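You operate a simulated robot arm through the tools that you are given. There is no shell and no other tool. Be economical: measure what you need, move in short steps, check, and stop when the job is done.

You are at the controls of a simulated robot arm. One attempt, no reset.

JOB
Roll the rug on to its tube at the drag on the card.
Fine: feed bar up, clamp on, drag set, crank till the tail is in; feed bar back. Where these are worked on the way, their far stop is far enough and under half their travel is too little: feed bar.

Only the result counts: the job must be done as asked and must still hold three seconds after the hand-in. Knocking over, shifting, dropping, spilling or breaking anything else fails it.

ROBOT AND FRAMES
A 6-joint arm with a two-finger parallel gripper, fixed in place. Base frame: the origin is at the foot of the arm, x ahead of it, y to its left, z up; the work surface is at about z = 780. Lengths are in mm, angles in rad, forces in N, time in s.
With the tool pointing down near the work surface it reaches from about 180 to 840 mm from the base axis. Its first joint turns from -2.897 to 2.897 rad. Payload 3.91 kg.
Tool frame: the origin (TCP) lies between the finger pads and is the grasp point; the fingertips stand 30 mm ahead of it; z points along the fingers, y is the line along which they close. Largest opening 110 mm; finger width 20, thickness 10; the body of the gripper, 48 by 112 mm, starts 55 mm behind the TCP.
Orientation is told as [roll, pitch, yaw] about the base's x, y, z axes, in that order, counted from this pose: with the fingers straight down and closing along the base's y, the tool's x points along the base's -x, its y along +y and its z along -z.

CONTROLS
- The arm moves only by the tool step_arm. Its argument "series" is a list of rows, each a list of 6 numbers: the shift along the tool's x, y, z in mm, then the turn, a rotation vector about the tool's x, y, z in rad. In form: [[x, y, z, rx, ry, rz], ...]. A call has 1 to 10 rows; each row shifts and turns the commanded pose from where the row before left it, along the tool's axes as they then stand. "claw" is the gripper command, from -1 (fully open) to 1 (shut), values between in proportion, set as the call begins (left out, the last holds). Each row takes 0.2 s and may step no farther than 50 mm and 0.15 rad from the row before; otherwise, or with a gripper value out of range, the whole call is refused. A pose out of reach is approached as far as the arm can. The call stops where the force on the tool passes 90 N (or 10 N more than at its start, if that is more) or the arm is blocked; 0.2 s more then pass. The fingers move at their own pace (about 108 mm/s each) and stop on an object; they squeeze with about 39 N. The grip force told is the motor's: it shows also when the fingers shut on nothing. Time passes only in rows, and 0.2 s behind the last, so rows that do not move let the fingers close. The reply holds the time, the measured pose of the TCP, the force on the tool along the base axes, the opening and the grip force, in the units named above and with some noise, with the torque about the TCP (base axes, N m) and any sound that the robot's microphone picked up.
- Cameras (640 x 400 px; columns grow to the right, rows downward): "scene" is fixed at [51.3, 500.1, 1342.2]; the picture's right is [-0.64, -0.77, 0.00], its down [-0.31, 0.26, -0.91] and it looks along [0.70, -0.58, -0.41] (base axes); focal length 310 px, centre (320, 200). "wrist" rides on the gripper at [77, 7, -115] in the tool frame; the picture's right is [-0.09, 1.00, 0.00], its down [-0.80, -0.07, -0.59] and it looks along [-0.59, -0.05, 0.80] (tool axes); focal length 270 px, centre (320, 200). There is no depth. A picture from a camera that has moved, and an enlarged one, comes with that camera's place and axes in the base frame and with its lens.
- get_image(camera): a new picture of that camera. No time passes.
- lift_body(by): slides the trunk up (or, below 0, down) by that many mm; the arm rides with it, the base frame stays. It gives what a move gives, with no picture.
- inspect(camera, box): a new picture of the part [left, top, right, bottom] of that camera's present view, enlarged. No time passes.
- hand_in(): hands the job in; it is judged then, once.

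Work in short steps. Places have to be worked out from the pictures, the camera data and where the tool is seen: move nearer, look again, correct. Check each grasp and each placing, and mend what went wrong. You have 120 turns and 84 pictures in all, those below and enlarged ones among them. Open the gripper and draw the arm clear of the work before you hand the job in, unless the task says otherwise; then end with one line.

The tools are called by a JSON object that holds its "api" and its "payload". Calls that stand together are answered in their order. step_arm: Moves the arm, as the interface text tells. Its arguments: {"type":"object","properties":{"series":{"type":"array"},"claw":{"type":"number"}},"required":["series"]} The other tools are called the same way: lift_body (by) slides the trunk up or down; get_image (camera) takes a picture; inspect (camera, box) takes an enlarged picture of a part of a camera's view; hand_in () hands the job in.

At the start:

```text
time: 0.0
tcp_pos: [481.3, 164.6, 1178.4]
tcp_rot: [0.0, -0.001, 0.0]
contact_force: [-0.3, -0.3, -0.1]
torque: [-0.01, 0.04, -0.04]
opening: 110.0
finger_force: 0.1
trunk travel left (down, up): [-450.0, 90.0]
```

scene: 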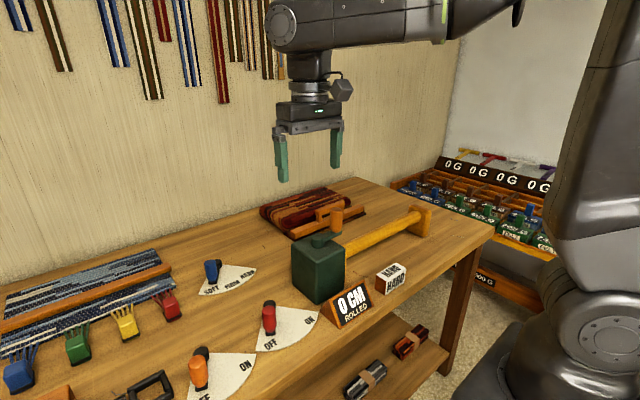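
wrist: 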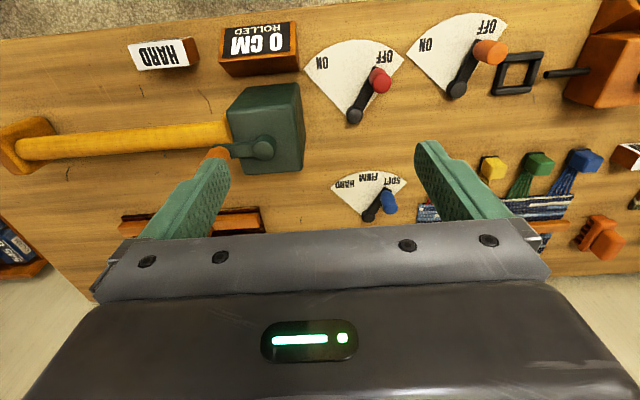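

The card seems to read HARD; I'll enlarge the parts of the table to identify controls before moving.

{"api": "inspect", "payload": {"camera": "wrist", "box": [300, 0, 640, 212]}}

{"api": "inspect", "payload": {"camera": "wrist", "box": [0, 0, 340, 212]}}

{"api": "inspect", "payload": {"camera": "scene", "box": [180, 160, 500, 360]}}

{"api": "inspect", "payload": {"camera": "scene", "box": [0, 220, 288, 400]}}

```text
1.88 times, centred on (470, 106) of wrist
camera zoom: at [402.9, 171.8, 1292.1], right [0.09, 1.0, 0.0], down [0.8, -0.07, 0.59], along [0.59, -0.05, -0.8], focal length 509 px, centre (38, 377)
```

zoom: 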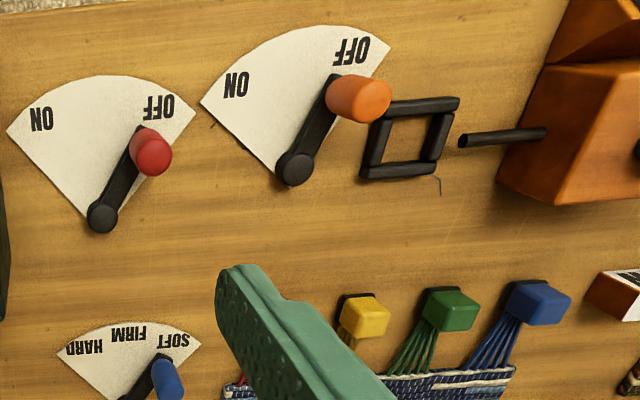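

```text
1.88 times, centred on (170, 106) of wrist
camera zoom: at [402.9, 171.8, 1292.1], right [0.09, 1.0, 0.0], down [0.8, -0.07, 0.59], along [0.59, -0.05, -0.8], focal length 509 px, centre (602, 377)
```

zoom: 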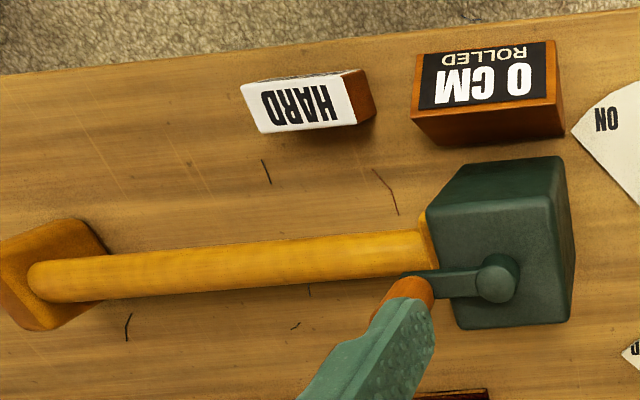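

```text
2.00 times, centred on (340, 260) of scene
camera zoom: at [51.3, 500.1, 1342.2], right [-0.64, -0.77, 0.0], down [-0.31, 0.26, -0.91], along [0.7, -0.58, -0.41], focal length 620 px, centre (280, 80)
```

zoom: 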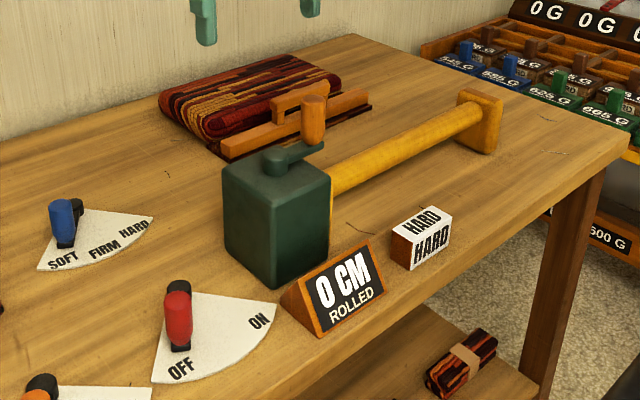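

```text
2.22 times, centred on (144, 310) of scene
camera zoom: at [51.3, 500.1, 1342.2], right [-0.64, -0.77, 0.0], down [-0.31, 0.26, -0.91], along [0.7, -0.58, -0.41], focal length 689 px, centre (711, -44)
```

zoom: 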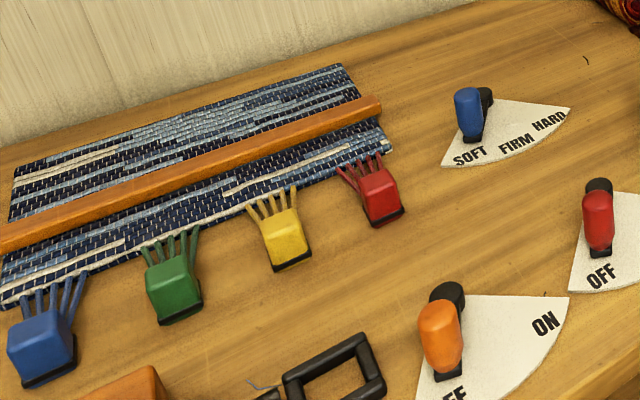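

The card says HARD. The crank is on the green box and the feed bar with its handle lies before the folded rug. I'll move the wrist left to see what the orange lever belongs to.

{"api": "step_arm", "payload": {"series": [[30, 40, 0, 0, 0, 0], [30, 40, 0, 0, 0, 0], [30, 40, 0, 0, 0, 0], [0, 40, 0, 0, 0, 0], [0, 40, 0, 0, 0, 0]]}}

{"api": "get_image", "payload": {"camera": "wrist"}}

```text
time: 1.2
tcp_pos: [390.7, 365.3, 1178.5]
tcp_rot: [0.002, 0.0, 0.001]
contact_force: [0.5, 0.0, 1.0]
torque: [-0.02, -0.02, -0.02]
opening: 109.9
finger_force: 0.0
trunk travel left (down, up): [-450.0, 90.0]
```

```text
77 pictures are left
camera wrist: at [313.1, 372.8, 1291.1], right [0.09, 1.0, 0.0], down [0.8, -0.07, 0.59], along [0.59, -0.05, -0.8], focal length 270 px, centre (320, 200)
```

wrist: 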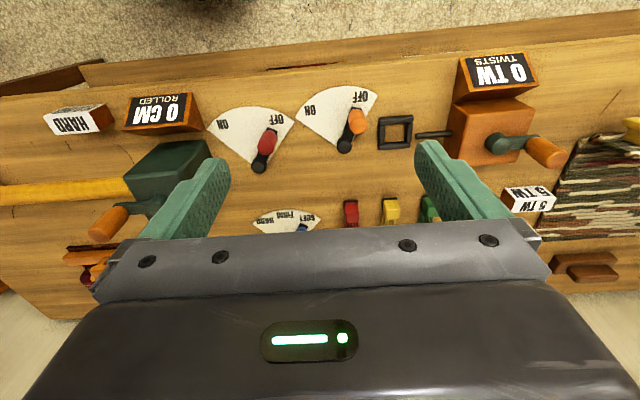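

A second station (twister, orange box) stands left. I'll enlarge this view around both levers to check which belongs to what.

{"api": "inspect", "payload": {"camera": "wrist", "box": [180, 40, 440, 240]}}

{"api": "inspect", "payload": {"camera": "wrist", "box": [400, 40, 640, 300]}}

{"api": "inspect", "payload": {"camera": "scene", "box": [20, 320, 340, 400]}}

```text
2.00 times, centred on (310, 140) of wrist
camera zoom: at [313.1, 372.8, 1291.1], right [0.09, 1.0, 0.0], down [0.8, -0.07, 0.59], along [0.59, -0.05, -0.8], focal length 541 px, centre (340, 320)
```

zoom: 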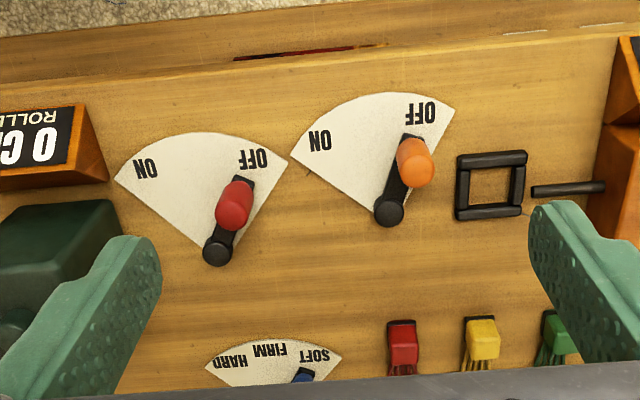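

```text
1.54 times, centred on (520, 170) of wrist
camera zoom: at [313.1, 372.8, 1291.1], right [0.09, 1.0, 0.0], down [0.8, -0.07, 0.59], along [0.59, -0.05, -0.8], focal length 416 px, centre (12, 246)
```

zoom: 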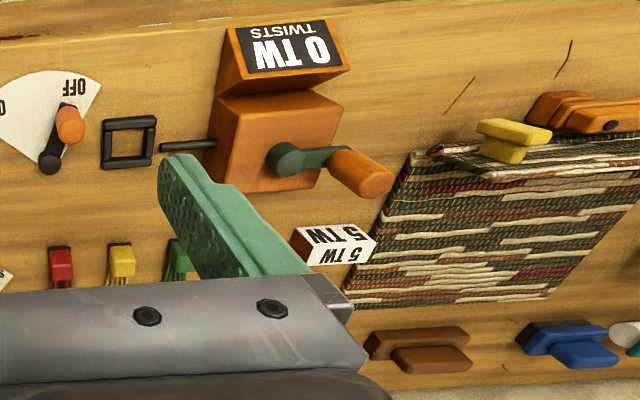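

```text
2.00 times, centred on (180, 360) of scene
camera zoom: at [51.3, 500.1, 1342.2], right [-0.64, -0.77, 0.0], down [-0.31, 0.26, -0.91], along [0.7, -0.58, -0.41], focal length 620 px, centre (600, -120)
```

zoom: 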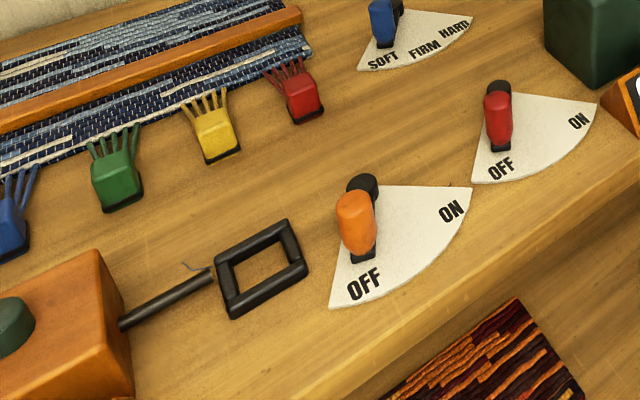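

The orange lever sits by the twister's frame, so red is the roller's clamp. Now a view over the roller and feed bar.

{"api": "step_arm", "payload": {"series": [[0, -50, 0, 0, 0, 0], [0, -50, 0, 0, 0, 0], [0, -50, 0, 0, 0, 0], [0, -50, 0, 0, 0, 0], [0, -50, 0, 0, 0, 0], [0, -50, 0, 0, 0, 0], [0, -50, 0, 0, 0, 0], [0, -10, 0, 0, 0, 0]]}}

{"api": "get_image", "payload": {"camera": "wrist"}}

{"api": "inspect", "payload": {"camera": "scene", "box": [240, 160, 460, 310]}}

```text
time: 3.0
tcp_pos: [390.9, 5.0, 1175.4]
tcp_rot: [0.0, 0.0, 0.0]
contact_force: [0.9, -1.1, -0.7]
torque: [0.0, 0.02, -0.01]
opening: 110.3
finger_force: 0.1
trunk travel left (down, up): [-450.0, 90.0]
```

```text
73 pictures are left
camera wrist: at [312.8, 11.2, 1291.0], right [0.09, 1.0, 0.0], down [0.8, -0.07, 0.59], along [0.59, -0.05, -0.8], focal length 270 px, centre (320, 200)
```

wrist: 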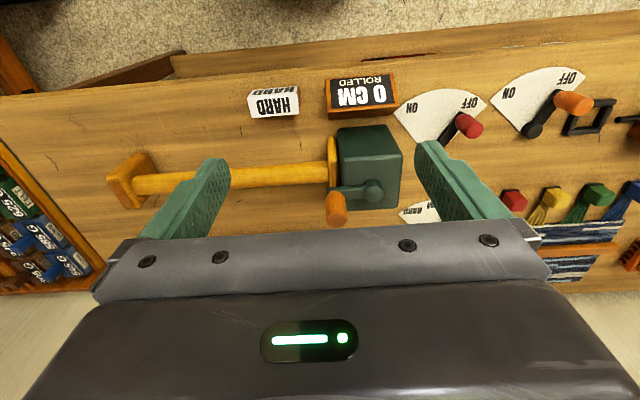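

```text
2.67 times, centred on (350, 235) of scene
camera zoom: at [51.3, 500.1, 1342.2], right [-0.64, -0.77, 0.0], down [-0.31, 0.26, -0.91], along [0.7, -0.58, -0.41], focal length 827 px, centre (240, 107)
```

zoom: 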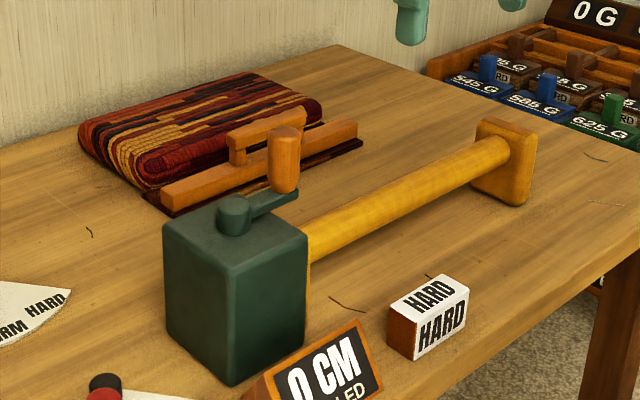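

I'll move forward to see the feed bar from the wrist.

{"api": "step_arm", "payload": {"series": [[-50, 0, 0, 0, 0, 0], [-50, 0, 0, 0, 0, 0], [-50, 0, 0, 0, 0, 0], [-30, 0, 0, 0, 0, 0]]}}

{"api": "get_image", "payload": {"camera": "wrist"}}

```text
time: 4.0
tcp_pos: [572.0, 3.8, 1177.1]
tcp_rot: [0.001, 0.002, 0.001]
contact_force: [0.3, -0.8, 0.3]
torque: [0.01, 0.03, 0.0]
opening: 109.9
finger_force: 0.1
trunk travel left (down, up): [-450.0, 90.0]
```

```text
71 pictures are left
camera wrist: at [495.1, 10.3, 1291.4], right [0.09, 1.0, 0.0], down [0.8, -0.07, 0.59], along [0.59, -0.05, -0.81], focal length 270 px, centre (320, 200)
```

wrist: 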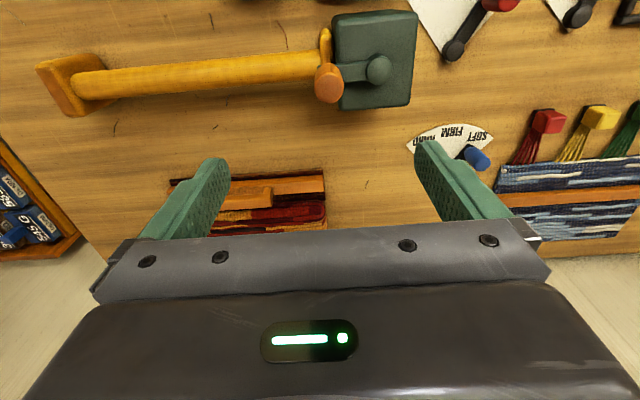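

{"api": "inspect", "payload": {"camera": "wrist", "box": [140, 130, 380, 250]}}

{"api": "inspect", "payload": {"camera": "wrist", "box": [300, 0, 560, 180]}}

```text
2.67 times, centred on (260, 190) of wrist
camera zoom: at [495.1, 10.3, 1291.4], right [0.09, 1.0, 0.0], down [0.8, -0.07, 0.59], along [0.59, -0.05, -0.81], focal length 721 px, centre (480, 227)
```

zoom: 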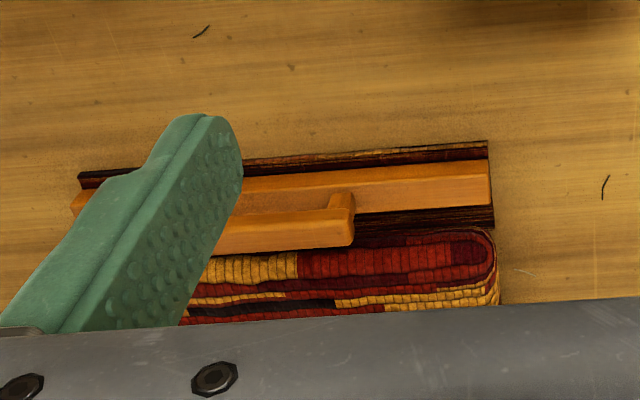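

```text
2.22 times, centred on (430, 90) of wrist
camera zoom: at [495.1, 10.3, 1291.4], right [0.09, 1.0, 0.0], down [0.8, -0.07, 0.59], along [0.59, -0.05, -0.81], focal length 601 px, centre (76, 444)
```

zoom: 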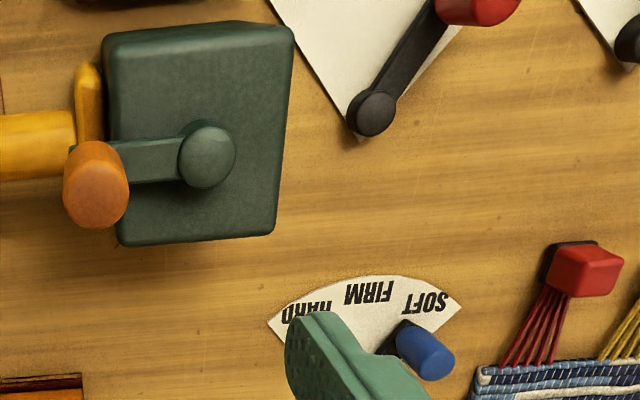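

Tube lies along y at x≈571; feed-bar handle is roughly at x≈803, y −120…−255, z≈840. I turn the tool a quarter so that the fingers close along x, moving toward the handle.

{"api": "step_arm", "payload": {"series": [[0, -20, 0, 0, 0, 0.143], [0, -20, 0, 0, 0, 0.143], [0, -20, 0, 0, 0, 0.143], [0, 0, 0, 0, 0, 0.143], [0, 0, 0, 0, 0, 0.143], [0, 0, 0, 0, 0, 0.143], [0, 0, 0, 0, 0, 0.143], [0, 0, 0, 0, 0, 0.143], [0, 0, 0, 0, 0, 0.143], [0, 0, 0, 0, 0, 0.143]]}}

{"api": "step_arm", "payload": {"series": [[0, 0, 0, 0, 0, 0.141]]}}

```text
time: 6.2
tcp_pos: [562.2, -55.1, 1178.7]
tcp_rot: [0.002, 0.001, -1.432]
contact_force: [0.5, -0.3, -0.1]
torque: [0.03, 0.03, -0.01]
opening: 110.1
finger_force: 0.0
trunk travel left (down, up): [-450.0, 90.0]
```

```text
time: 6.6
tcp_pos: [561.5, -53.8, 1179.1]
tcp_rot: [-0.001, 0.0, -1.572]
contact_force: [0.0, -0.1, -0.9]
torque: [-0.01, 0.03, 0.01]
opening: 109.8
finger_force: 0.1
trunk travel left (down, up): [-450.0, 90.0]
```

Tool x is now base +y and tool y is base +x. Moving toward above the handle and looking.

{"api": "step_arm", "payload": {"series": [[-10, 45, 30, 0, 0, 0], [-10, 45, 30, 0, 0, 0], [-15, 45, 30, 0, 0, 0], [-15, 45, 30, 0, 0, 0], [-15, 45, 30, 0, 0, 0]]}}

{"api": "get_image", "payload": {"camera": "wrist"}}

```text
refused: row 1 steps farther than a row can; nothing moved
```

```text
68 pictures are left
camera wrist: at [568.1, 23.1, 1292.2], right [1.0, -0.09, 0.0], down [-0.07, -0.8, 0.59], along [-0.05, -0.59, -0.8], focal length 270 px, centre (320, 200)
```

wrist: 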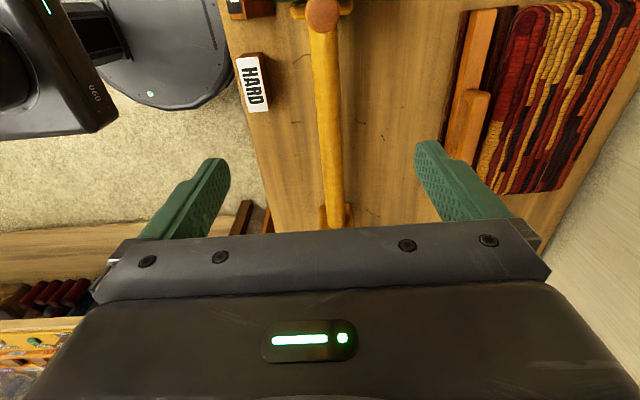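

The view shows the handle: its near end at about (812, −118, 840). Moving in smaller steps.

{"api": "step_arm", "payload": {"series": [[-10, 35, 30, 0, 0, 0], [-10, 35, 30, 0, 0, 0], [-10, 35, 30, 0, 0, 0], [-10, 35, 30, 0, 0, 0], [-10, 35, 30, 0, 0, 0], [-10, 35, 30, 0, 0, 0], [-10, 30, 0, 0, 0, 0]]}}

{"api": "get_image", "payload": {"camera": "wrist"}}

{"api": "get_image", "payload": {"camera": "scene"}}

```text
time: 8.2
tcp_pos: [803.2, -123.8, 997.4]
tcp_rot: [-0.003, 0.0, -1.57]
contact_force: [0.5, 0.1, 0.2]
torque: [-0.04, 0.02, 0.0]
opening: 110.1
finger_force: 0.0
trunk travel left (down, up): [-450.0, 90.0]
```

```text
67 pictures are left
camera wrist: at [809.9, -46.6, 1110.7], right [1.0, -0.09, 0.0], down [-0.07, -0.8, 0.59], along [-0.05, -0.59, -0.8], focal length 270 px, centre (320, 200)
```

wrist: 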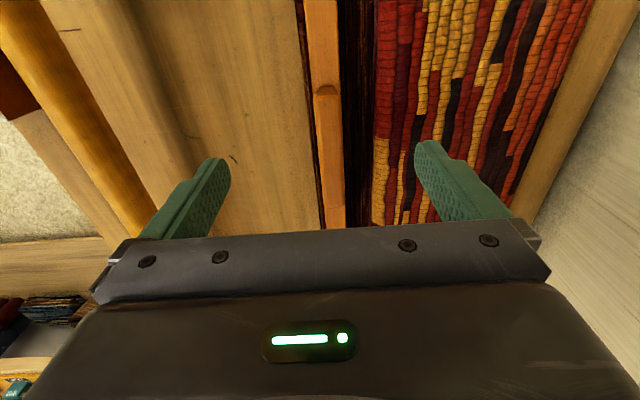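

```text
66 pictures are left
```

scene: 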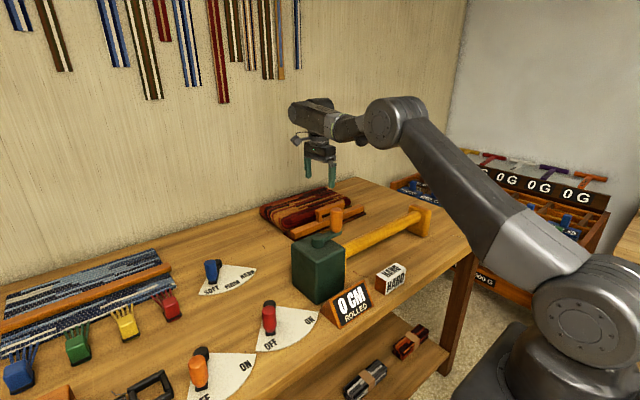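

{"api": "inspect", "payload": {"camera": "wrist", "box": [220, 0, 420, 230]}}

```text
1.74 times, centred on (320, 115) of wrist
camera zoom: at [809.9, -46.6, 1110.7], right [1.0, -0.09, 0.0], down [-0.07, -0.8, 0.59], along [-0.05, -0.59, -0.8], focal length 470 px, centre (320, 348)
```

zoom: 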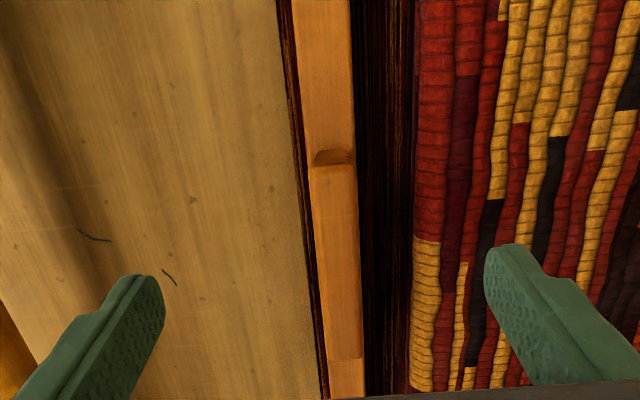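

Handle now located: x≈811, y −119…−259, top ≈840, about 28 mm wide. I part-close to 55 mm and go down to just above it at y≈−155.

{"api": "step_arm", "payload": {"claw": 0, "series": [[-16, 4, 0, 0, 0, 0], [-15, 4, 20, 0, 0, 0], [0, 0, 40, 0, 0, 0], [0, 0, 40, 0, 0, 0]]}}

{"api": "get_image", "payload": {"camera": "wrist"}}

{"api": "inspect", "payload": {"camera": "scene", "box": [240, 140, 440, 265]}}

```text
time: 9.2
tcp_pos: [810.3, -155.0, 897.4]
tcp_rot: [0.001, 0.0, -1.571]
contact_force: [0.5, 0.5, 0.8]
torque: [0.02, -0.02, 0.01]
opening: 55.1
finger_force: 0.1
trunk travel left (down, up): [-450.0, 90.0]
```

```text
64 pictures are left
camera wrist: at [816.9, -78.2, 1011.5], right [1.0, -0.09, 0.0], down [-0.07, -0.8, 0.59], along [-0.05, -0.59, -0.8], focal length 270 px, centre (320, 200)
```

wrist: 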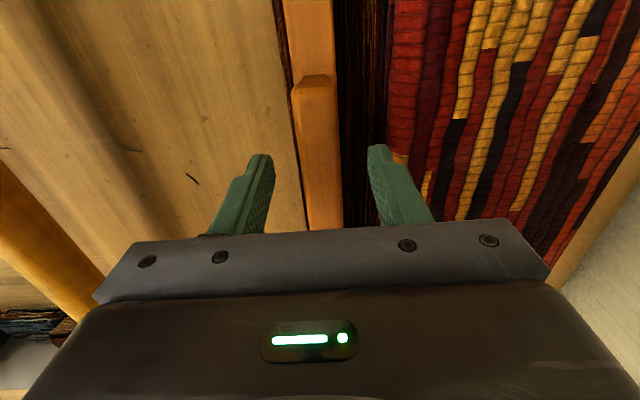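

```text
3.20 times, centred on (340, 202) of scene
camera zoom: at [51.3, 500.1, 1342.2], right [-0.64, -0.77, 0.0], down [-0.31, 0.26, -0.91], along [0.7, -0.58, -0.41], focal length 993 px, centre (256, 192)
```

zoom: 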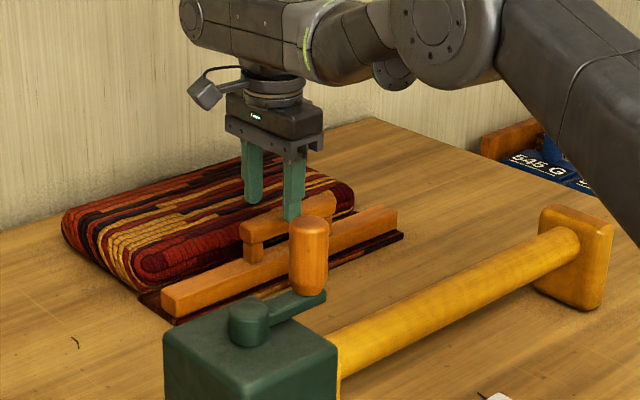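

Fingers straddle the handle. Descending to z≈845, then closing.

{"api": "step_arm", "payload": {"series": [[0, 0, 25, 0, 0, 0], [0, 0, 20, 0, 0, 0], [0, 0, 8, 0, 0, 0]]}}

{"api": "inspect", "payload": {"camera": "scene", "box": [240, 140, 440, 265]}}

```text
time: 10.0
tcp_pos: [808.8, -154.6, 845.3]
tcp_rot: [0.0, 0.0, -1.571]
contact_force: [-0.3, -0.2, -0.3]
torque: [-0.01, 0.03, -0.01]
opening: 55.2
finger_force: 0.1
trunk travel left (down, up): [-450.0, 90.0]
```

```text
3.20 times, centred on (340, 202) of scene
camera zoom: at [51.3, 500.1, 1342.2], right [-0.64, -0.77, 0.0], down [-0.31, 0.26, -0.91], along [0.7, -0.58, -0.41], focal length 993 px, centre (256, 192)
```

zoom: 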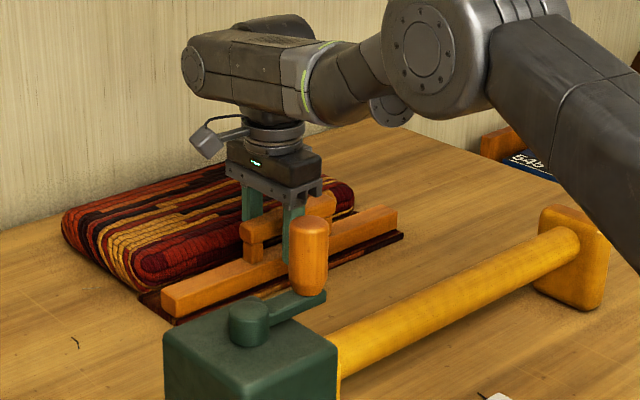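

No contact; closing on the handle.

{"api": "step_arm", "payload": {"claw": 1, "series": [[0, 0, 0, 0, 0, 0], [0, 0, 0, 0, 0, 0], [0, 0, 0, 0, 0, 0]]}}

```text
time: 10.8
tcp_pos: [809.6, -154.9, 844.6]
tcp_rot: [0.002, 0.0, -1.571]
contact_force: [-1.2, -0.2, -1.0]
torque: [-0.18, 0.14, -0.34]
opening: 29.5
finger_force: 45.0
trunk travel left (down, up): [-450.0, 90.0]
```

Gripped at 29.5 mm. Now draw the bar toward the tube (base −x = tool −y) and watch force.

{"api": "step_arm", "payload": {"series": [[0, -10, 0, 0, 0, 0], [0, -15, 0, 0, 0, 0], [0, -15, 0, 0, 0, 0]]}}

{"api": "get_image", "payload": {"camera": "scene"}}

```text
time: 11.6
tcp_pos: [770.5, -156.4, 844.4]
tcp_rot: [-0.001, 0.0, -1.572]
contact_force: [-1.1, 0.2, 0.2]
torque: [0.04, -0.04, -0.23]
opening: 29.8
finger_force: 45.2
trunk travel left (down, up): [-450.0, 90.0]
```

```text
61 pictures are left
```

scene: 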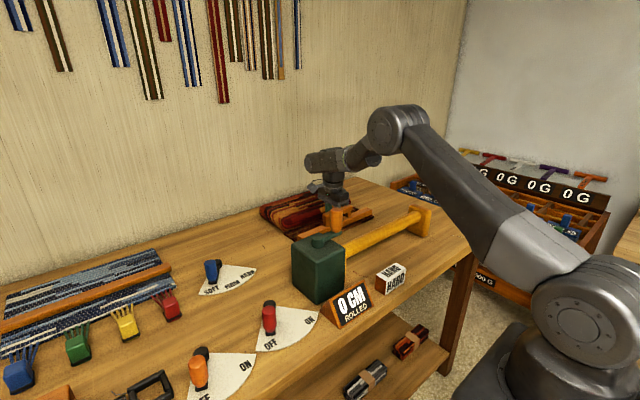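

Moves freely. Continue in steps toward the stop.

{"api": "step_arm", "payload": {"series": [[0, -20, 0, 0, 0, 0], [0, -20, 0, 0, 0, 0], [0, -15, 0, 0, 0, 0]]}}

{"api": "inspect", "payload": {"camera": "scene", "box": [240, 160, 460, 310]}}

```text
time: 12.4
tcp_pos: [714.9, -154.5, 845.9]
tcp_rot: [-0.002, 0.001, -1.57]
contact_force: [-0.9, 2.2, -1.1]
torque: [-0.16, -0.14, -0.4]
opening: 29.5
finger_force: 45.4
trunk travel left (down, up): [-450.0, 90.0]
```

```text
2.67 times, centred on (350, 235) of scene
camera zoom: at [51.3, 500.1, 1342.2], right [-0.64, -0.77, 0.0], down [-0.31, 0.26, -0.91], along [0.7, -0.58, -0.41], focal length 827 px, centre (240, 107)
```

zoom: 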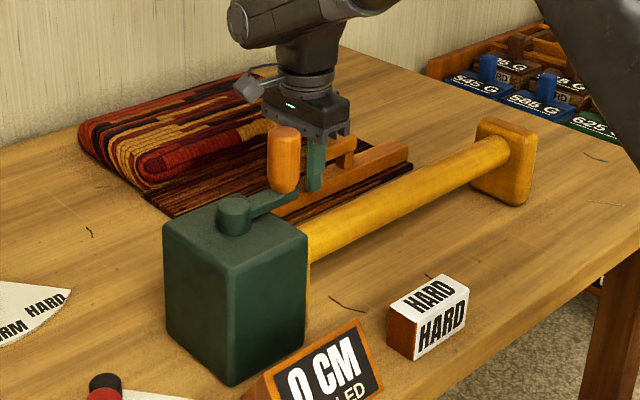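

The rug follows under the bar. Continuing gently.

{"api": "step_arm", "payload": {"series": [[0, -15, 0, 0, 0, 0], [0, -15, 0, 0, 0, 0], [0, -10, 0, 0, 0, 0]]}}

{"api": "inspect", "payload": {"camera": "scene", "box": [240, 160, 460, 310]}}

```text
time: 13.2
tcp_pos: [679.0, -155.4, 845.1]
tcp_rot: [0.007, 0.0, -1.571]
contact_force: [25.2, -1.2, -2.7]
torque: [0.27, -0.77, -0.79]
opening: 29.5
finger_force: 44.8
trunk travel left (down, up): [-450.0, 90.0]
```

```text
2.67 times, centred on (350, 235) of scene
camera zoom: at [51.3, 500.1, 1342.2], right [-0.64, -0.77, 0.0], down [-0.31, 0.26, -0.91], along [0.7, -0.58, -0.41], focal length 827 px, centre (240, 107)
```

zoom: 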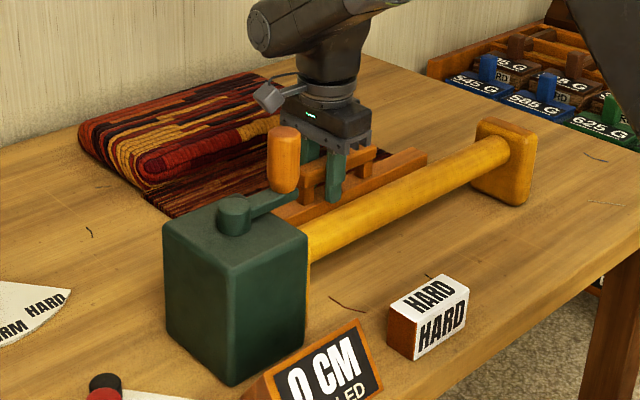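

Stop reached at x≈680 (25 N). Release and rise.

{"api": "step_arm", "payload": {"claw": 0, "series": [[0, 0, 0, 0, 0, 0], [0, 0, 0, 0, 0, 0], [0, 0, -40, 0, 0, 0], [0, 0, -50, 0, 0, 0], [0, 0, -50, 0, 0, 0], [0, 0, -50, 0, 0, 0], [0, 0, -50, 0, 0, 0]]}}

{"api": "get_image", "payload": {"camera": "wrist"}}

{"api": "inspect", "payload": {"camera": "scene", "box": [240, 160, 460, 310]}}

```text
time: 14.8
tcp_pos: [675.6, -155.5, 1086.3]
tcp_rot: [-0.001, 0.0, -1.571]
contact_force: [0.3, 0.2, 0.0]
torque: [0.01, -0.03, 0.02]
opening: 55.2
finger_force: 0.1
trunk travel left (down, up): [-450.0, 90.0]
```

```text
58 pictures are left
camera wrist: at [681.2, -78.5, 1199.7], right [1.0, -0.09, 0.0], down [-0.07, -0.8, 0.59], along [-0.05, -0.59, -0.8], focal length 270 px, centre (320, 200)
```

wrist: 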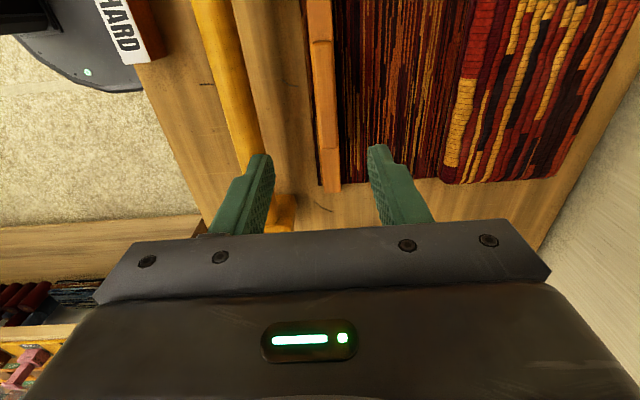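

```text
2.67 times, centred on (350, 235) of scene
camera zoom: at [51.3, 500.1, 1342.2], right [-0.64, -0.77, 0.0], down [-0.31, 0.26, -0.91], along [0.7, -0.58, -0.41], focal length 827 px, centre (240, 107)
```

zoom: 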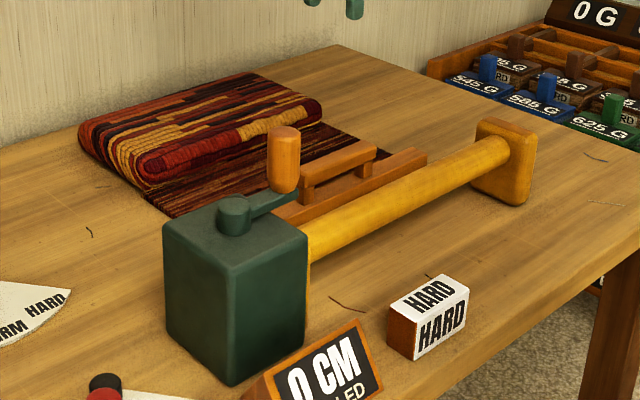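

Feed bar is up. Now go to the red clamp lever (pivot ≈(577,221), knob ≈(512,259,840)), turning the tool back to yaw 0.

{"api": "step_arm", "payload": {"series": [[45, -15, 0, 0, 0, -0.142], [47, -12, 0, 0, 0, -0.142], [48, -8, 0, 0, 0, -0.142], [49, 0, 0, 0, 0, -0.142], [48, 10, 0, 0, 0, -0.142], [45, 18, 0, 0, 0, -0.142], [40, 25, 0, 0, 0, -0.142], [30, 30, 0, 0, 0, -0.142], [20, 30, 0, 0, 0, -0.142], [0, 0, 0, 0, 0, -0.142]]}}

{"api": "step_arm", "payload": {"series": [[0, 0, 0, 0, 0, -0.15]]}}

```text
time: 17.0
tcp_pos: [539.9, 238.1, 1084.3]
tcp_rot: [-0.001, 0.0, -0.148]
contact_force: [-1.1, 0.3, 0.1]
torque: [0.01, 0.01, -0.02]
opening: 54.9
finger_force: 0.1
trunk travel left (down, up): [-450.0, 90.0]
```

```text
time: 17.4
tcp_pos: [538.9, 237.3, 1082.6]
tcp_rot: [0.0, 0.0, 0.002]
contact_force: [-0.1, 1.5, 1.2]
torque: [0.0, 0.01, -0.02]
opening: 55.0
finger_force: 0.1
trunk travel left (down, up): [-450.0, 90.0]
```

Now place it above the knob at (512, 259) and lower to z≈950, then look.

{"api": "step_arm", "payload": {"series": [[27, 22, 30, 0, 0, 0], [0, 0, 40, 0, 0, 0], [0, 0, 50, 0, 0, 0]]}}

{"api": "get_image", "payload": {"camera": "wrist"}}

{"api": "inspect", "payload": {"camera": "scene", "box": [160, 200, 400, 400]}}

```text
time: 18.2
tcp_pos: [512.7, 259.5, 964.0]
tcp_rot: [0.001, 0.001, 0.001]
contact_force: [-0.4, 0.7, -0.1]
torque: [-0.02, 0.03, -0.02]
opening: 54.7
finger_force: 0.1
trunk travel left (down, up): [-450.0, 90.0]
```

```text
56 pictures are left
camera wrist: at [435.2, 266.3, 1077.7], right [0.09, 1.0, 0.0], down [0.8, -0.07, 0.59], along [0.59, -0.05, -0.8], focal length 270 px, centre (320, 200)
```

wrist: 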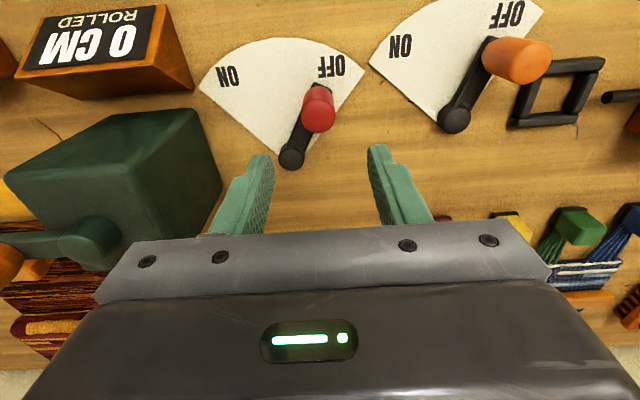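

```text
2.00 times, centred on (280, 300) of scene
camera zoom: at [51.3, 500.1, 1342.2], right [-0.64, -0.77, 0.0], down [-0.31, 0.26, -0.91], along [0.7, -0.58, -0.41], focal length 620 px, centre (400, 0)
```

zoom: 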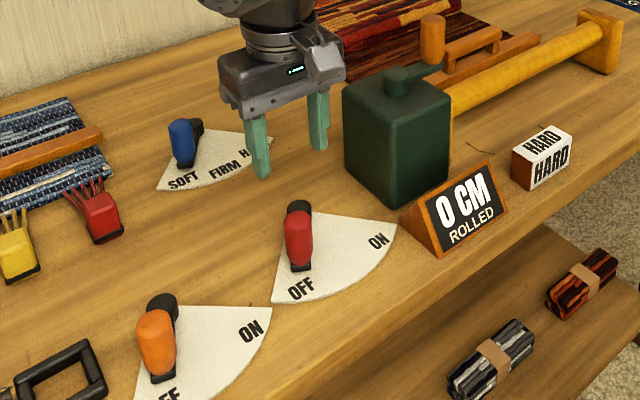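

Knob is upright at about (510, 260), top z≈866. Lowering to z≈845 around it.

{"api": "step_arm", "payload": {"series": [[1, 0, 40, 0, 0, 0], [1, 0, 40, 0, 0, 0], [0, 0, 39, 0, 0, 0]]}}

{"api": "inspect", "payload": {"camera": "scene", "box": [160, 200, 400, 400]}}

{"api": "get_image", "payload": {"camera": "wrist"}}

```text
time: 19.0
tcp_pos: [509.2, 258.9, 844.8]
tcp_rot: [0.0, -0.001, 0.0]
contact_force: [0.3, 0.0, -0.4]
torque: [0.0, 0.02, 0.03]
opening: 55.0
finger_force: 0.1
trunk travel left (down, up): [-450.0, 90.0]
```

```text
2.00 times, centred on (280, 300) of scene
camera zoom: at [51.3, 500.1, 1342.2], right [-0.64, -0.77, 0.0], down [-0.31, 0.26, -0.91], along [0.7, -0.58, -0.41], focal length 620 px, centre (400, 0)
```

zoom: 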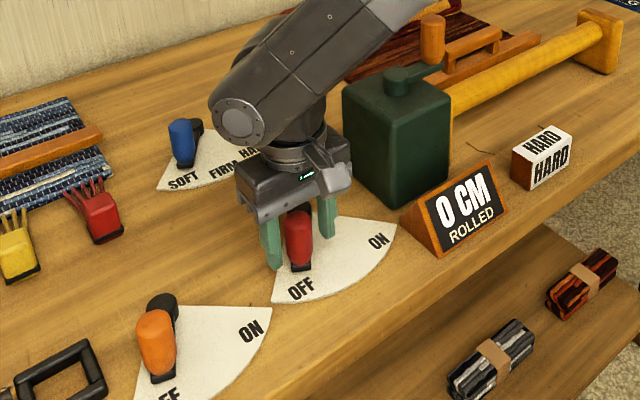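

```text
53 pictures are left
camera wrist: at [431.6, 265.5, 958.4], right [0.09, 1.0, 0.0], down [0.8, -0.07, 0.59], along [0.59, -0.05, -0.8], focal length 270 px, centre (320, 200)
```

wrist: 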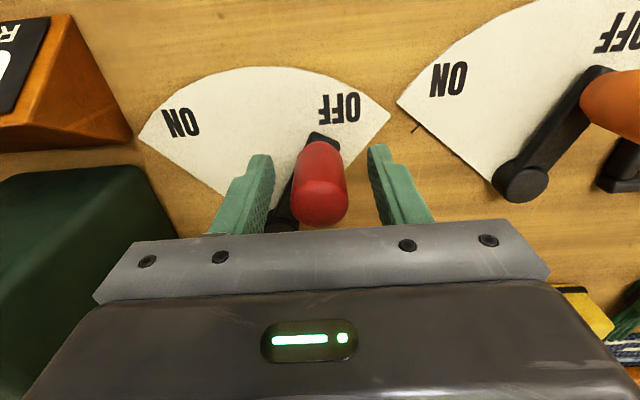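

Knob is well between the fingers. I raise 12 mm for clearance to the green box, cage the knob at ~32 mm, and begin the arc toward ON.

{"api": "step_arm", "payload": {"claw": 0.42, "series": [[0, 0, -12, 0, 0, 0], [0, 0, 0, 0, 0, 0]]}}

{"api": "step_arm", "payload": {"series": [[4, -9, 0, 0, 0, 0], [3.5, -9.5, 0, 0, 0, 0], [2.5, -10, 0, 0, 0, 0]]}}

{"api": "get_image", "payload": {"camera": "wrist"}}

```text
time: 19.6
tcp_pos: [509.1, 257.8, 857.4]
tcp_rot: [0.0, 0.001, 0.001]
contact_force: [-0.6, -0.6, 0.2]
torque: [0.03, 0.0, -0.05]
opening: 32.1
finger_force: 0.1
trunk travel left (down, up): [-450.0, 90.0]
```

```text
time: 20.4
tcp_pos: [498.7, 229.9, 857.7]
tcp_rot: [0.0, 0.001, -0.001]
contact_force: [-0.8, 0.8, 1.0]
torque: [0.02, 0.0, 0.02]
opening: 32.2
finger_force: 0.4
trunk travel left (down, up): [-450.0, 90.0]
```

```text
52 pictures are left
camera wrist: at [422.3, 237.0, 971.9], right [0.09, 1.0, 0.0], down [0.8, -0.07, 0.59], along [0.59, -0.05, -0.8], focal length 270 px, centre (320, 200)
```

wrist: 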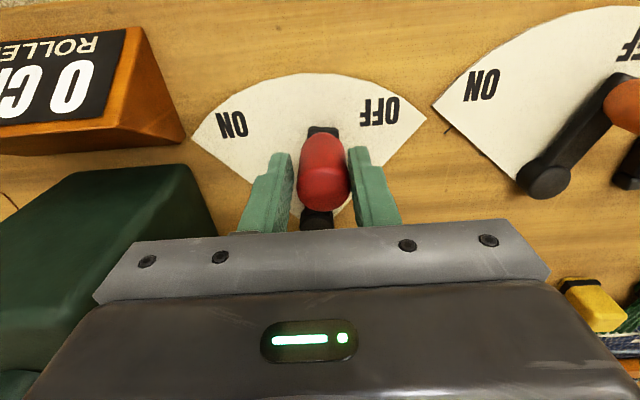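

The lever follows. Continue the arc to ON.

{"api": "step_arm", "payload": {"series": [[0, -12, 0, 0, 0, 0], [-2, -12, 0, 0, 0, 0], [-4, -12, 0, 0, 0, 0], [-6, -11, 0, 0, 0, 0]]}}

{"api": "get_image", "payload": {"camera": "wrist"}}

{"api": "inspect", "payload": {"camera": "scene", "box": [160, 200, 400, 400]}}

```text
time: 21.4
tcp_pos: [513.0, 183.2, 858.4]
tcp_rot: [-0.001, -0.001, -0.001]
contact_force: [-0.4, 0.1, -0.4]
torque: [0.0, 0.03, 0.0]
opening: 31.7
finger_force: 0.0
trunk travel left (down, up): [-450.0, 90.0]
```

```text
51 pictures are left
camera wrist: at [434.4, 189.7, 972.2], right [0.09, 1.0, 0.0], down [0.8, -0.07, 0.59], along [0.59, -0.05, -0.8], focal length 270 px, centre (320, 200)
```

wrist: 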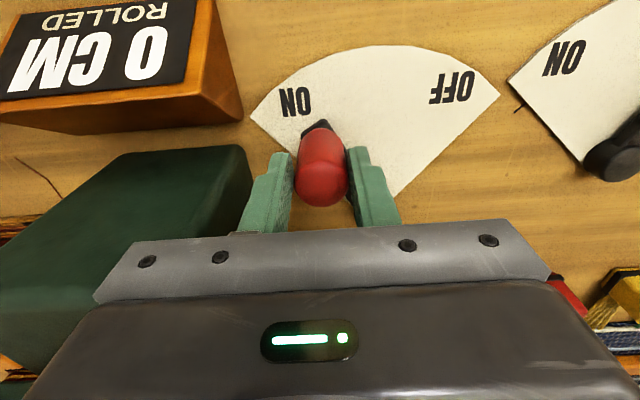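

```text
2.00 times, centred on (280, 300) of scene
camera zoom: at [51.3, 500.1, 1342.2], right [-0.64, -0.77, 0.0], down [-0.31, 0.26, -0.91], along [0.7, -0.58, -0.41], focal length 620 px, centre (400, 0)
```

zoom: 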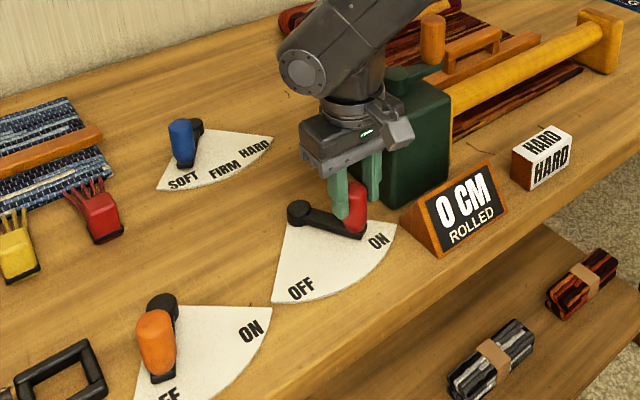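

Nearly at ON; nudge a little further along the arc to feel for the stop.

{"api": "step_arm", "payload": {"series": [[-3, -5, 0, 0, 0, 0], [-3, -4, 0, 0, 0, 0]]}}

{"api": "get_image", "payload": {"camera": "wrist"}}

```text
time: 22.0
tcp_pos: [513.4, 181.7, 857.8]
tcp_rot: [-0.002, 0.001, 0.0]
contact_force: [-33.9, 48.9, -5.5]
torque: [-2.15, -1.79, -1.76]
opening: 32.9
finger_force: 1.4
trunk travel left (down, up): [-450.0, 90.0]
```

```text
49 pictures are left
camera wrist: at [435.7, 188.1, 972.2], right [0.09, 1.0, 0.0], down [0.8, -0.07, 0.59], along [0.59, -0.05, -0.8], focal length 270 px, centre (320, 200)
```

wrist: 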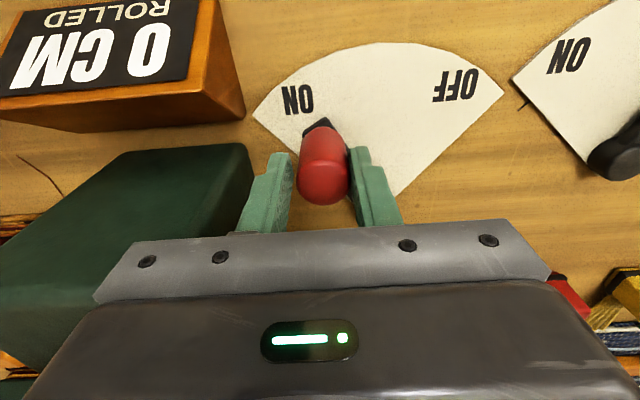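

At the stop (clamp ON). Back off, open, rise, and head for the drag dial.

{"api": "step_arm", "payload": {"claw": 0.1, "series": [[5, 8, 0, 0, 0, 0], [0, 0, 0, 0, 0, 0], [0, 0, -45, 0, 0, 0], [0, 0, -50, 0, 0, 0], [0, 0, -50, 0, 0, 0], [-45, 20, 0, 0, 0, 0], [-45, 20, 0, 0, 0, 0], [-45, 20, 0, 0, 0, 0], [-45, 10, 0, 0, 0, 0]]}}

{"api": "get_image", "payload": {"camera": "wrist"}}

{"api": "inspect", "payload": {"camera": "scene", "box": [160, 200, 400, 400]}}

```text
time: 24.0
tcp_pos: [693.2, 254.2, 1000.9]
tcp_rot: [-0.001, 0.002, -0.001]
contact_force: [-1.5, -0.1, 0.3]
torque: [0.02, -0.02, 0.02]
opening: 49.5
finger_force: 0.1
trunk travel left (down, up): [-450.0, 90.0]
```

```text
48 pictures are left
camera wrist: at [616.8, 260.6, 1115.5], right [0.09, 1.0, 0.0], down [0.8, -0.07, 0.59], along [0.59, -0.05, -0.8], focal length 270 px, centre (320, 200)
```

wrist: 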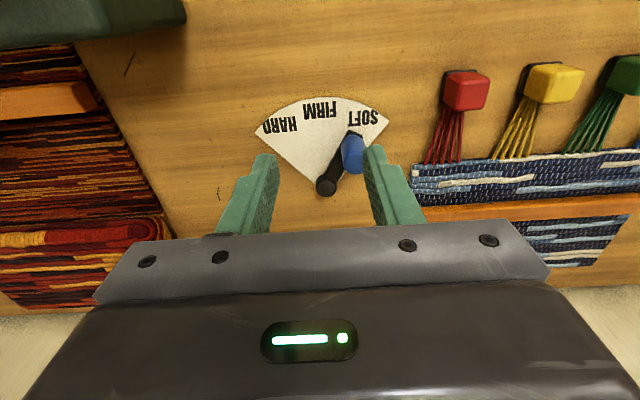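

```text
2.00 times, centred on (280, 300) of scene
camera zoom: at [51.3, 500.1, 1342.2], right [-0.64, -0.77, 0.0], down [-0.31, 0.26, -0.91], along [0.7, -0.58, -0.41], focal length 620 px, centre (400, 0)
```

zoom: 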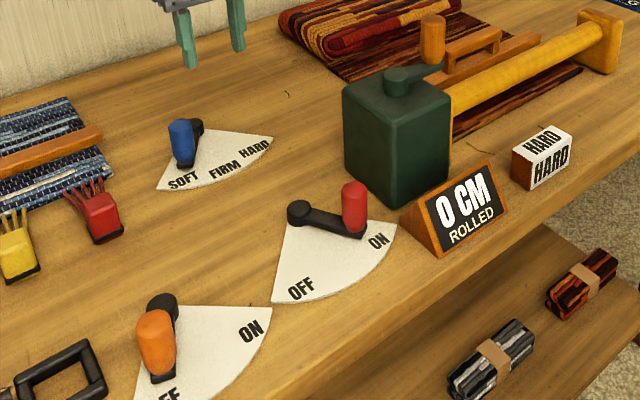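

Drag knob ≈(764, 287), top z≈856, pivot ≈(828,251); HARD lies at the −y end. Going over it and lowering partway.

{"api": "step_arm", "payload": {"claw": 0, "series": [[-35, 16, 0, 0, 0, 0], [-36, 17, 20, 0, 0, 0], [0, 0, 40, 0, 0, 0], [0, 0, 40, 0, 0, 0]]}}

{"api": "get_image", "payload": {"camera": "wrist"}}

{"api": "inspect", "payload": {"camera": "scene", "box": [120, 180, 320, 320]}}

```text
time: 25.0
tcp_pos: [762.7, 287.1, 904.0]
tcp_rot: [0.0, -0.002, 0.001]
contact_force: [0.0, -0.5, 0.7]
torque: [-0.01, 0.02, 0.03]
opening: 54.9
finger_force: 0.0
trunk travel left (down, up): [-450.0, 90.0]
```

```text
46 pictures are left
camera wrist: at [685.7, 292.6, 1016.9], right [0.09, 1.0, 0.0], down [0.8, -0.07, 0.59], along [0.59, -0.05, -0.8], focal length 270 px, centre (320, 200)
```

wrist: 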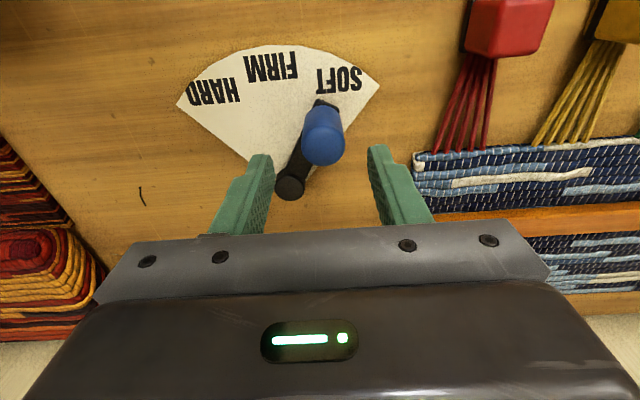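

```text
2.86 times, centred on (220, 250) of scene
camera zoom: at [51.3, 500.1, 1342.2], right [-0.64, -0.77, 0.0], down [-0.31, 0.26, -0.91], along [0.7, -0.58, -0.41], focal length 886 px, centre (606, 57)
```

zoom: 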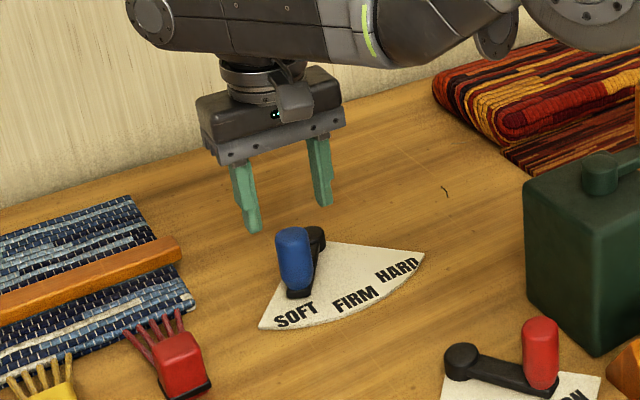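

Knob centre refined to (757, 288). Shift 5 mm back, lower to z≈855, and cage.

{"api": "step_arm", "payload": {"series": [[5, 1, 15, 0, 0, 0], [0, 0, 20, 0, 0, 0], [0, 0, 14, 0, 0, 0]]}}

{"api": "step_arm", "payload": {"claw": 0.42, "series": [[0, 0, 0, 0, 0, 0], [0, 0, 0, 0, 0, 0]]}}

{"api": "get_image", "payload": {"camera": "wrist"}}

```text
time: 25.8
tcp_pos: [759.4, 286.4, 854.6]
tcp_rot: [-0.001, 0.0, 0.0]
contact_force: [-0.3, -1.1, 0.6]
torque: [-0.03, 0.01, -0.01]
opening: 54.9
finger_force: 0.0
trunk travel left (down, up): [-450.0, 90.0]
```

```text
time: 26.4
tcp_pos: [758.8, 286.9, 854.0]
tcp_rot: [0.001, -0.001, 0.0]
contact_force: [0.1, 1.3, 0.5]
torque: [0.03, -0.03, -0.01]
opening: 32.1
finger_force: 0.0
trunk travel left (down, up): [-450.0, 90.0]
```

```text
44 pictures are left
camera wrist: at [681.6, 293.5, 968.3], right [0.09, 1.0, 0.0], down [0.8, -0.07, 0.59], along [0.59, -0.05, -0.8], focal length 270 px, centre (320, 200)
```

wrist: 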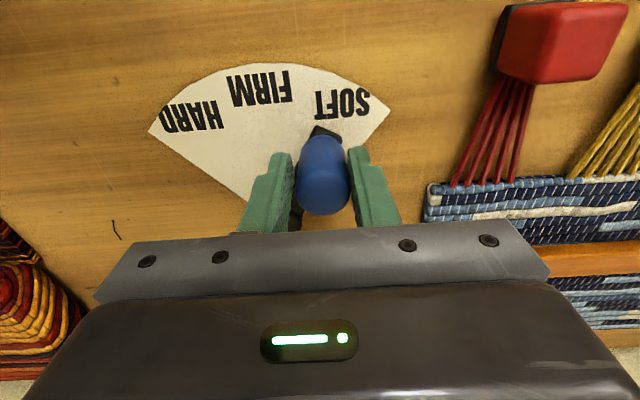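

Knob caged. Swing along the arc to HARD.

{"api": "step_arm", "payload": {"series": [[6, -10, 0, 0, 0, 0], [4, -12, 0, 0, 0, 0], [1, -13, 0, 0, 0, 0], [-1, -13, 0, 0, 0, 0], [-4, -12, 0, 0, 0, 0], [-6, -11, 0, 0, 0, 0]]}}

{"api": "get_image", "payload": {"camera": "wrist"}}

```text
time: 27.8
tcp_pos: [759.8, 214.6, 854.9]
tcp_rot: [0.001, 0.0, 0.0]
contact_force: [-0.5, 0.4, 0.3]
torque: [-0.01, -0.02, 0.01]
opening: 32.0
finger_force: 0.1
trunk travel left (down, up): [-450.0, 90.0]
```

```text
43 pictures are left
camera wrist: at [681.6, 221.6, 967.4], right [0.09, 1.0, 0.0], down [0.8, -0.07, 0.59], along [0.59, -0.05, -0.8], focal length 270 px, centre (320, 200)
```

wrist: 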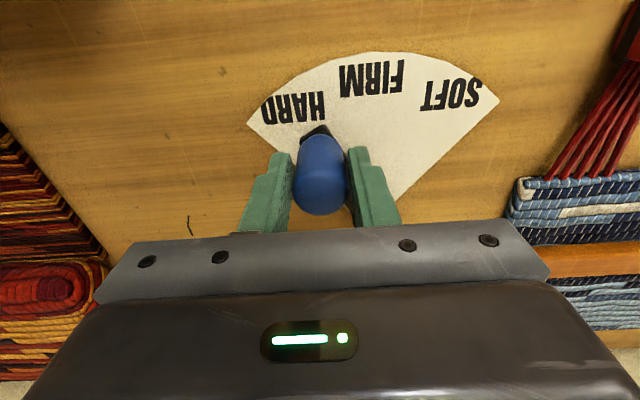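

Near HARD; nudge to the stop.

{"api": "step_arm", "payload": {"series": [[-3, -4, 0, 0, 0, 0], [-3, -4, 0, 0, 0, 0]]}}

{"api": "get_image", "payload": {"camera": "wrist"}}

```text
time: 28.4
tcp_pos: [765.1, 208.6, 854.2]
tcp_rot: [0.0, 0.002, 0.0]
contact_force: [-3.2, 7.0, -0.1]
torque: [0.07, 0.06, 0.04]
opening: 35.7
finger_force: 3.4
trunk travel left (down, up): [-450.0, 90.0]
```

```text
42 pictures are left
camera wrist: at [686.6, 216.2, 967.9], right [0.09, 1.0, 0.0], down [0.8, -0.07, 0.59], along [0.59, -0.05, -0.8], focal length 270 px, centre (320, 200)
```

wrist: 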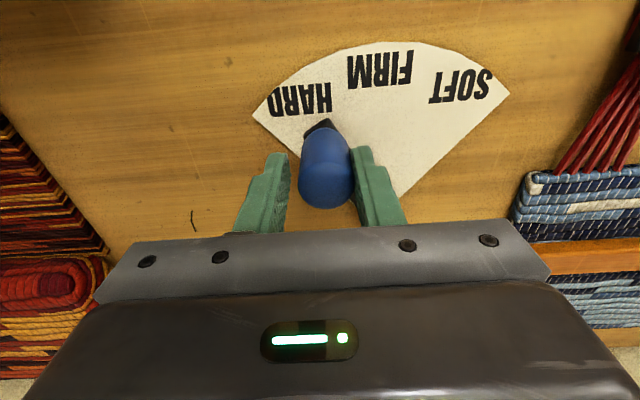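

HARD is set at its stop. Release, rise, and move over to view the crank.

{"api": "step_arm", "payload": {"claw": 0, "series": [[3, 4, 0, 0, 0, 0], [0, 0, 0, 0, 0, 0], [0, 0, -50, 0, 0, 0], [0, 0, -50, 0, 0, 0], [0, 0, -50, 0, 0, 0], [0, 0, -50, 0, 0, 0], [40, -28, -10, 0, 0, 0], [40, -28, -10, 0, 0, 0], [40, -28, 0, 0, 0, 0], [40, -28, 0, 0, 0, 0]]}}

{"api": "step_arm", "payload": {"series": [[25, -40, 0, 0, 0, 0], [10, -40, 0, 0, 0, 0]]}}

{"api": "get_image", "payload": {"camera": "wrist"}}

{"api": "get_image", "payload": {"camera": "scene"}}

```text
time: 30.6
tcp_pos: [600.9, 99.2, 1074.0]
tcp_rot: [-0.001, -0.002, 0.001]
contact_force: [0.3, 0.5, -0.3]
torque: [0.0, -0.02, -0.01]
opening: 55.3
finger_force: 0.0
trunk travel left (down, up): [-450.0, 90.0]
```

```text
time: 31.2
tcp_pos: [567.2, 16.7, 1074.4]
tcp_rot: [0.001, -0.001, 0.0]
contact_force: [0.3, 0.2, 0.1]
torque: [0.0, 0.0, 0.02]
opening: 55.2
finger_force: 0.1
trunk travel left (down, up): [-450.0, 90.0]
```

```text
41 pictures are left
camera wrist: at [488.8, 25.4, 1187.5], right [0.09, 1.0, 0.0], down [0.8, -0.07, 0.59], along [0.59, -0.05, -0.8], focal length 270 px, centre (320, 200)
```

wrist: 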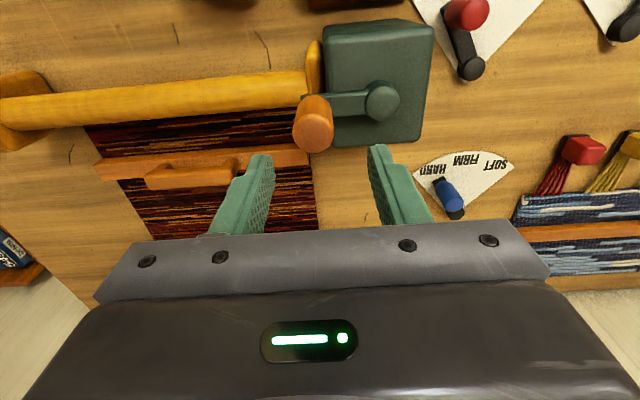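

```text
40 pictures are left
```

scene: 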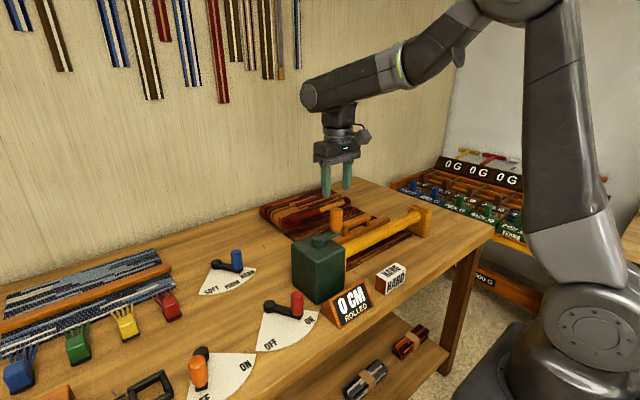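

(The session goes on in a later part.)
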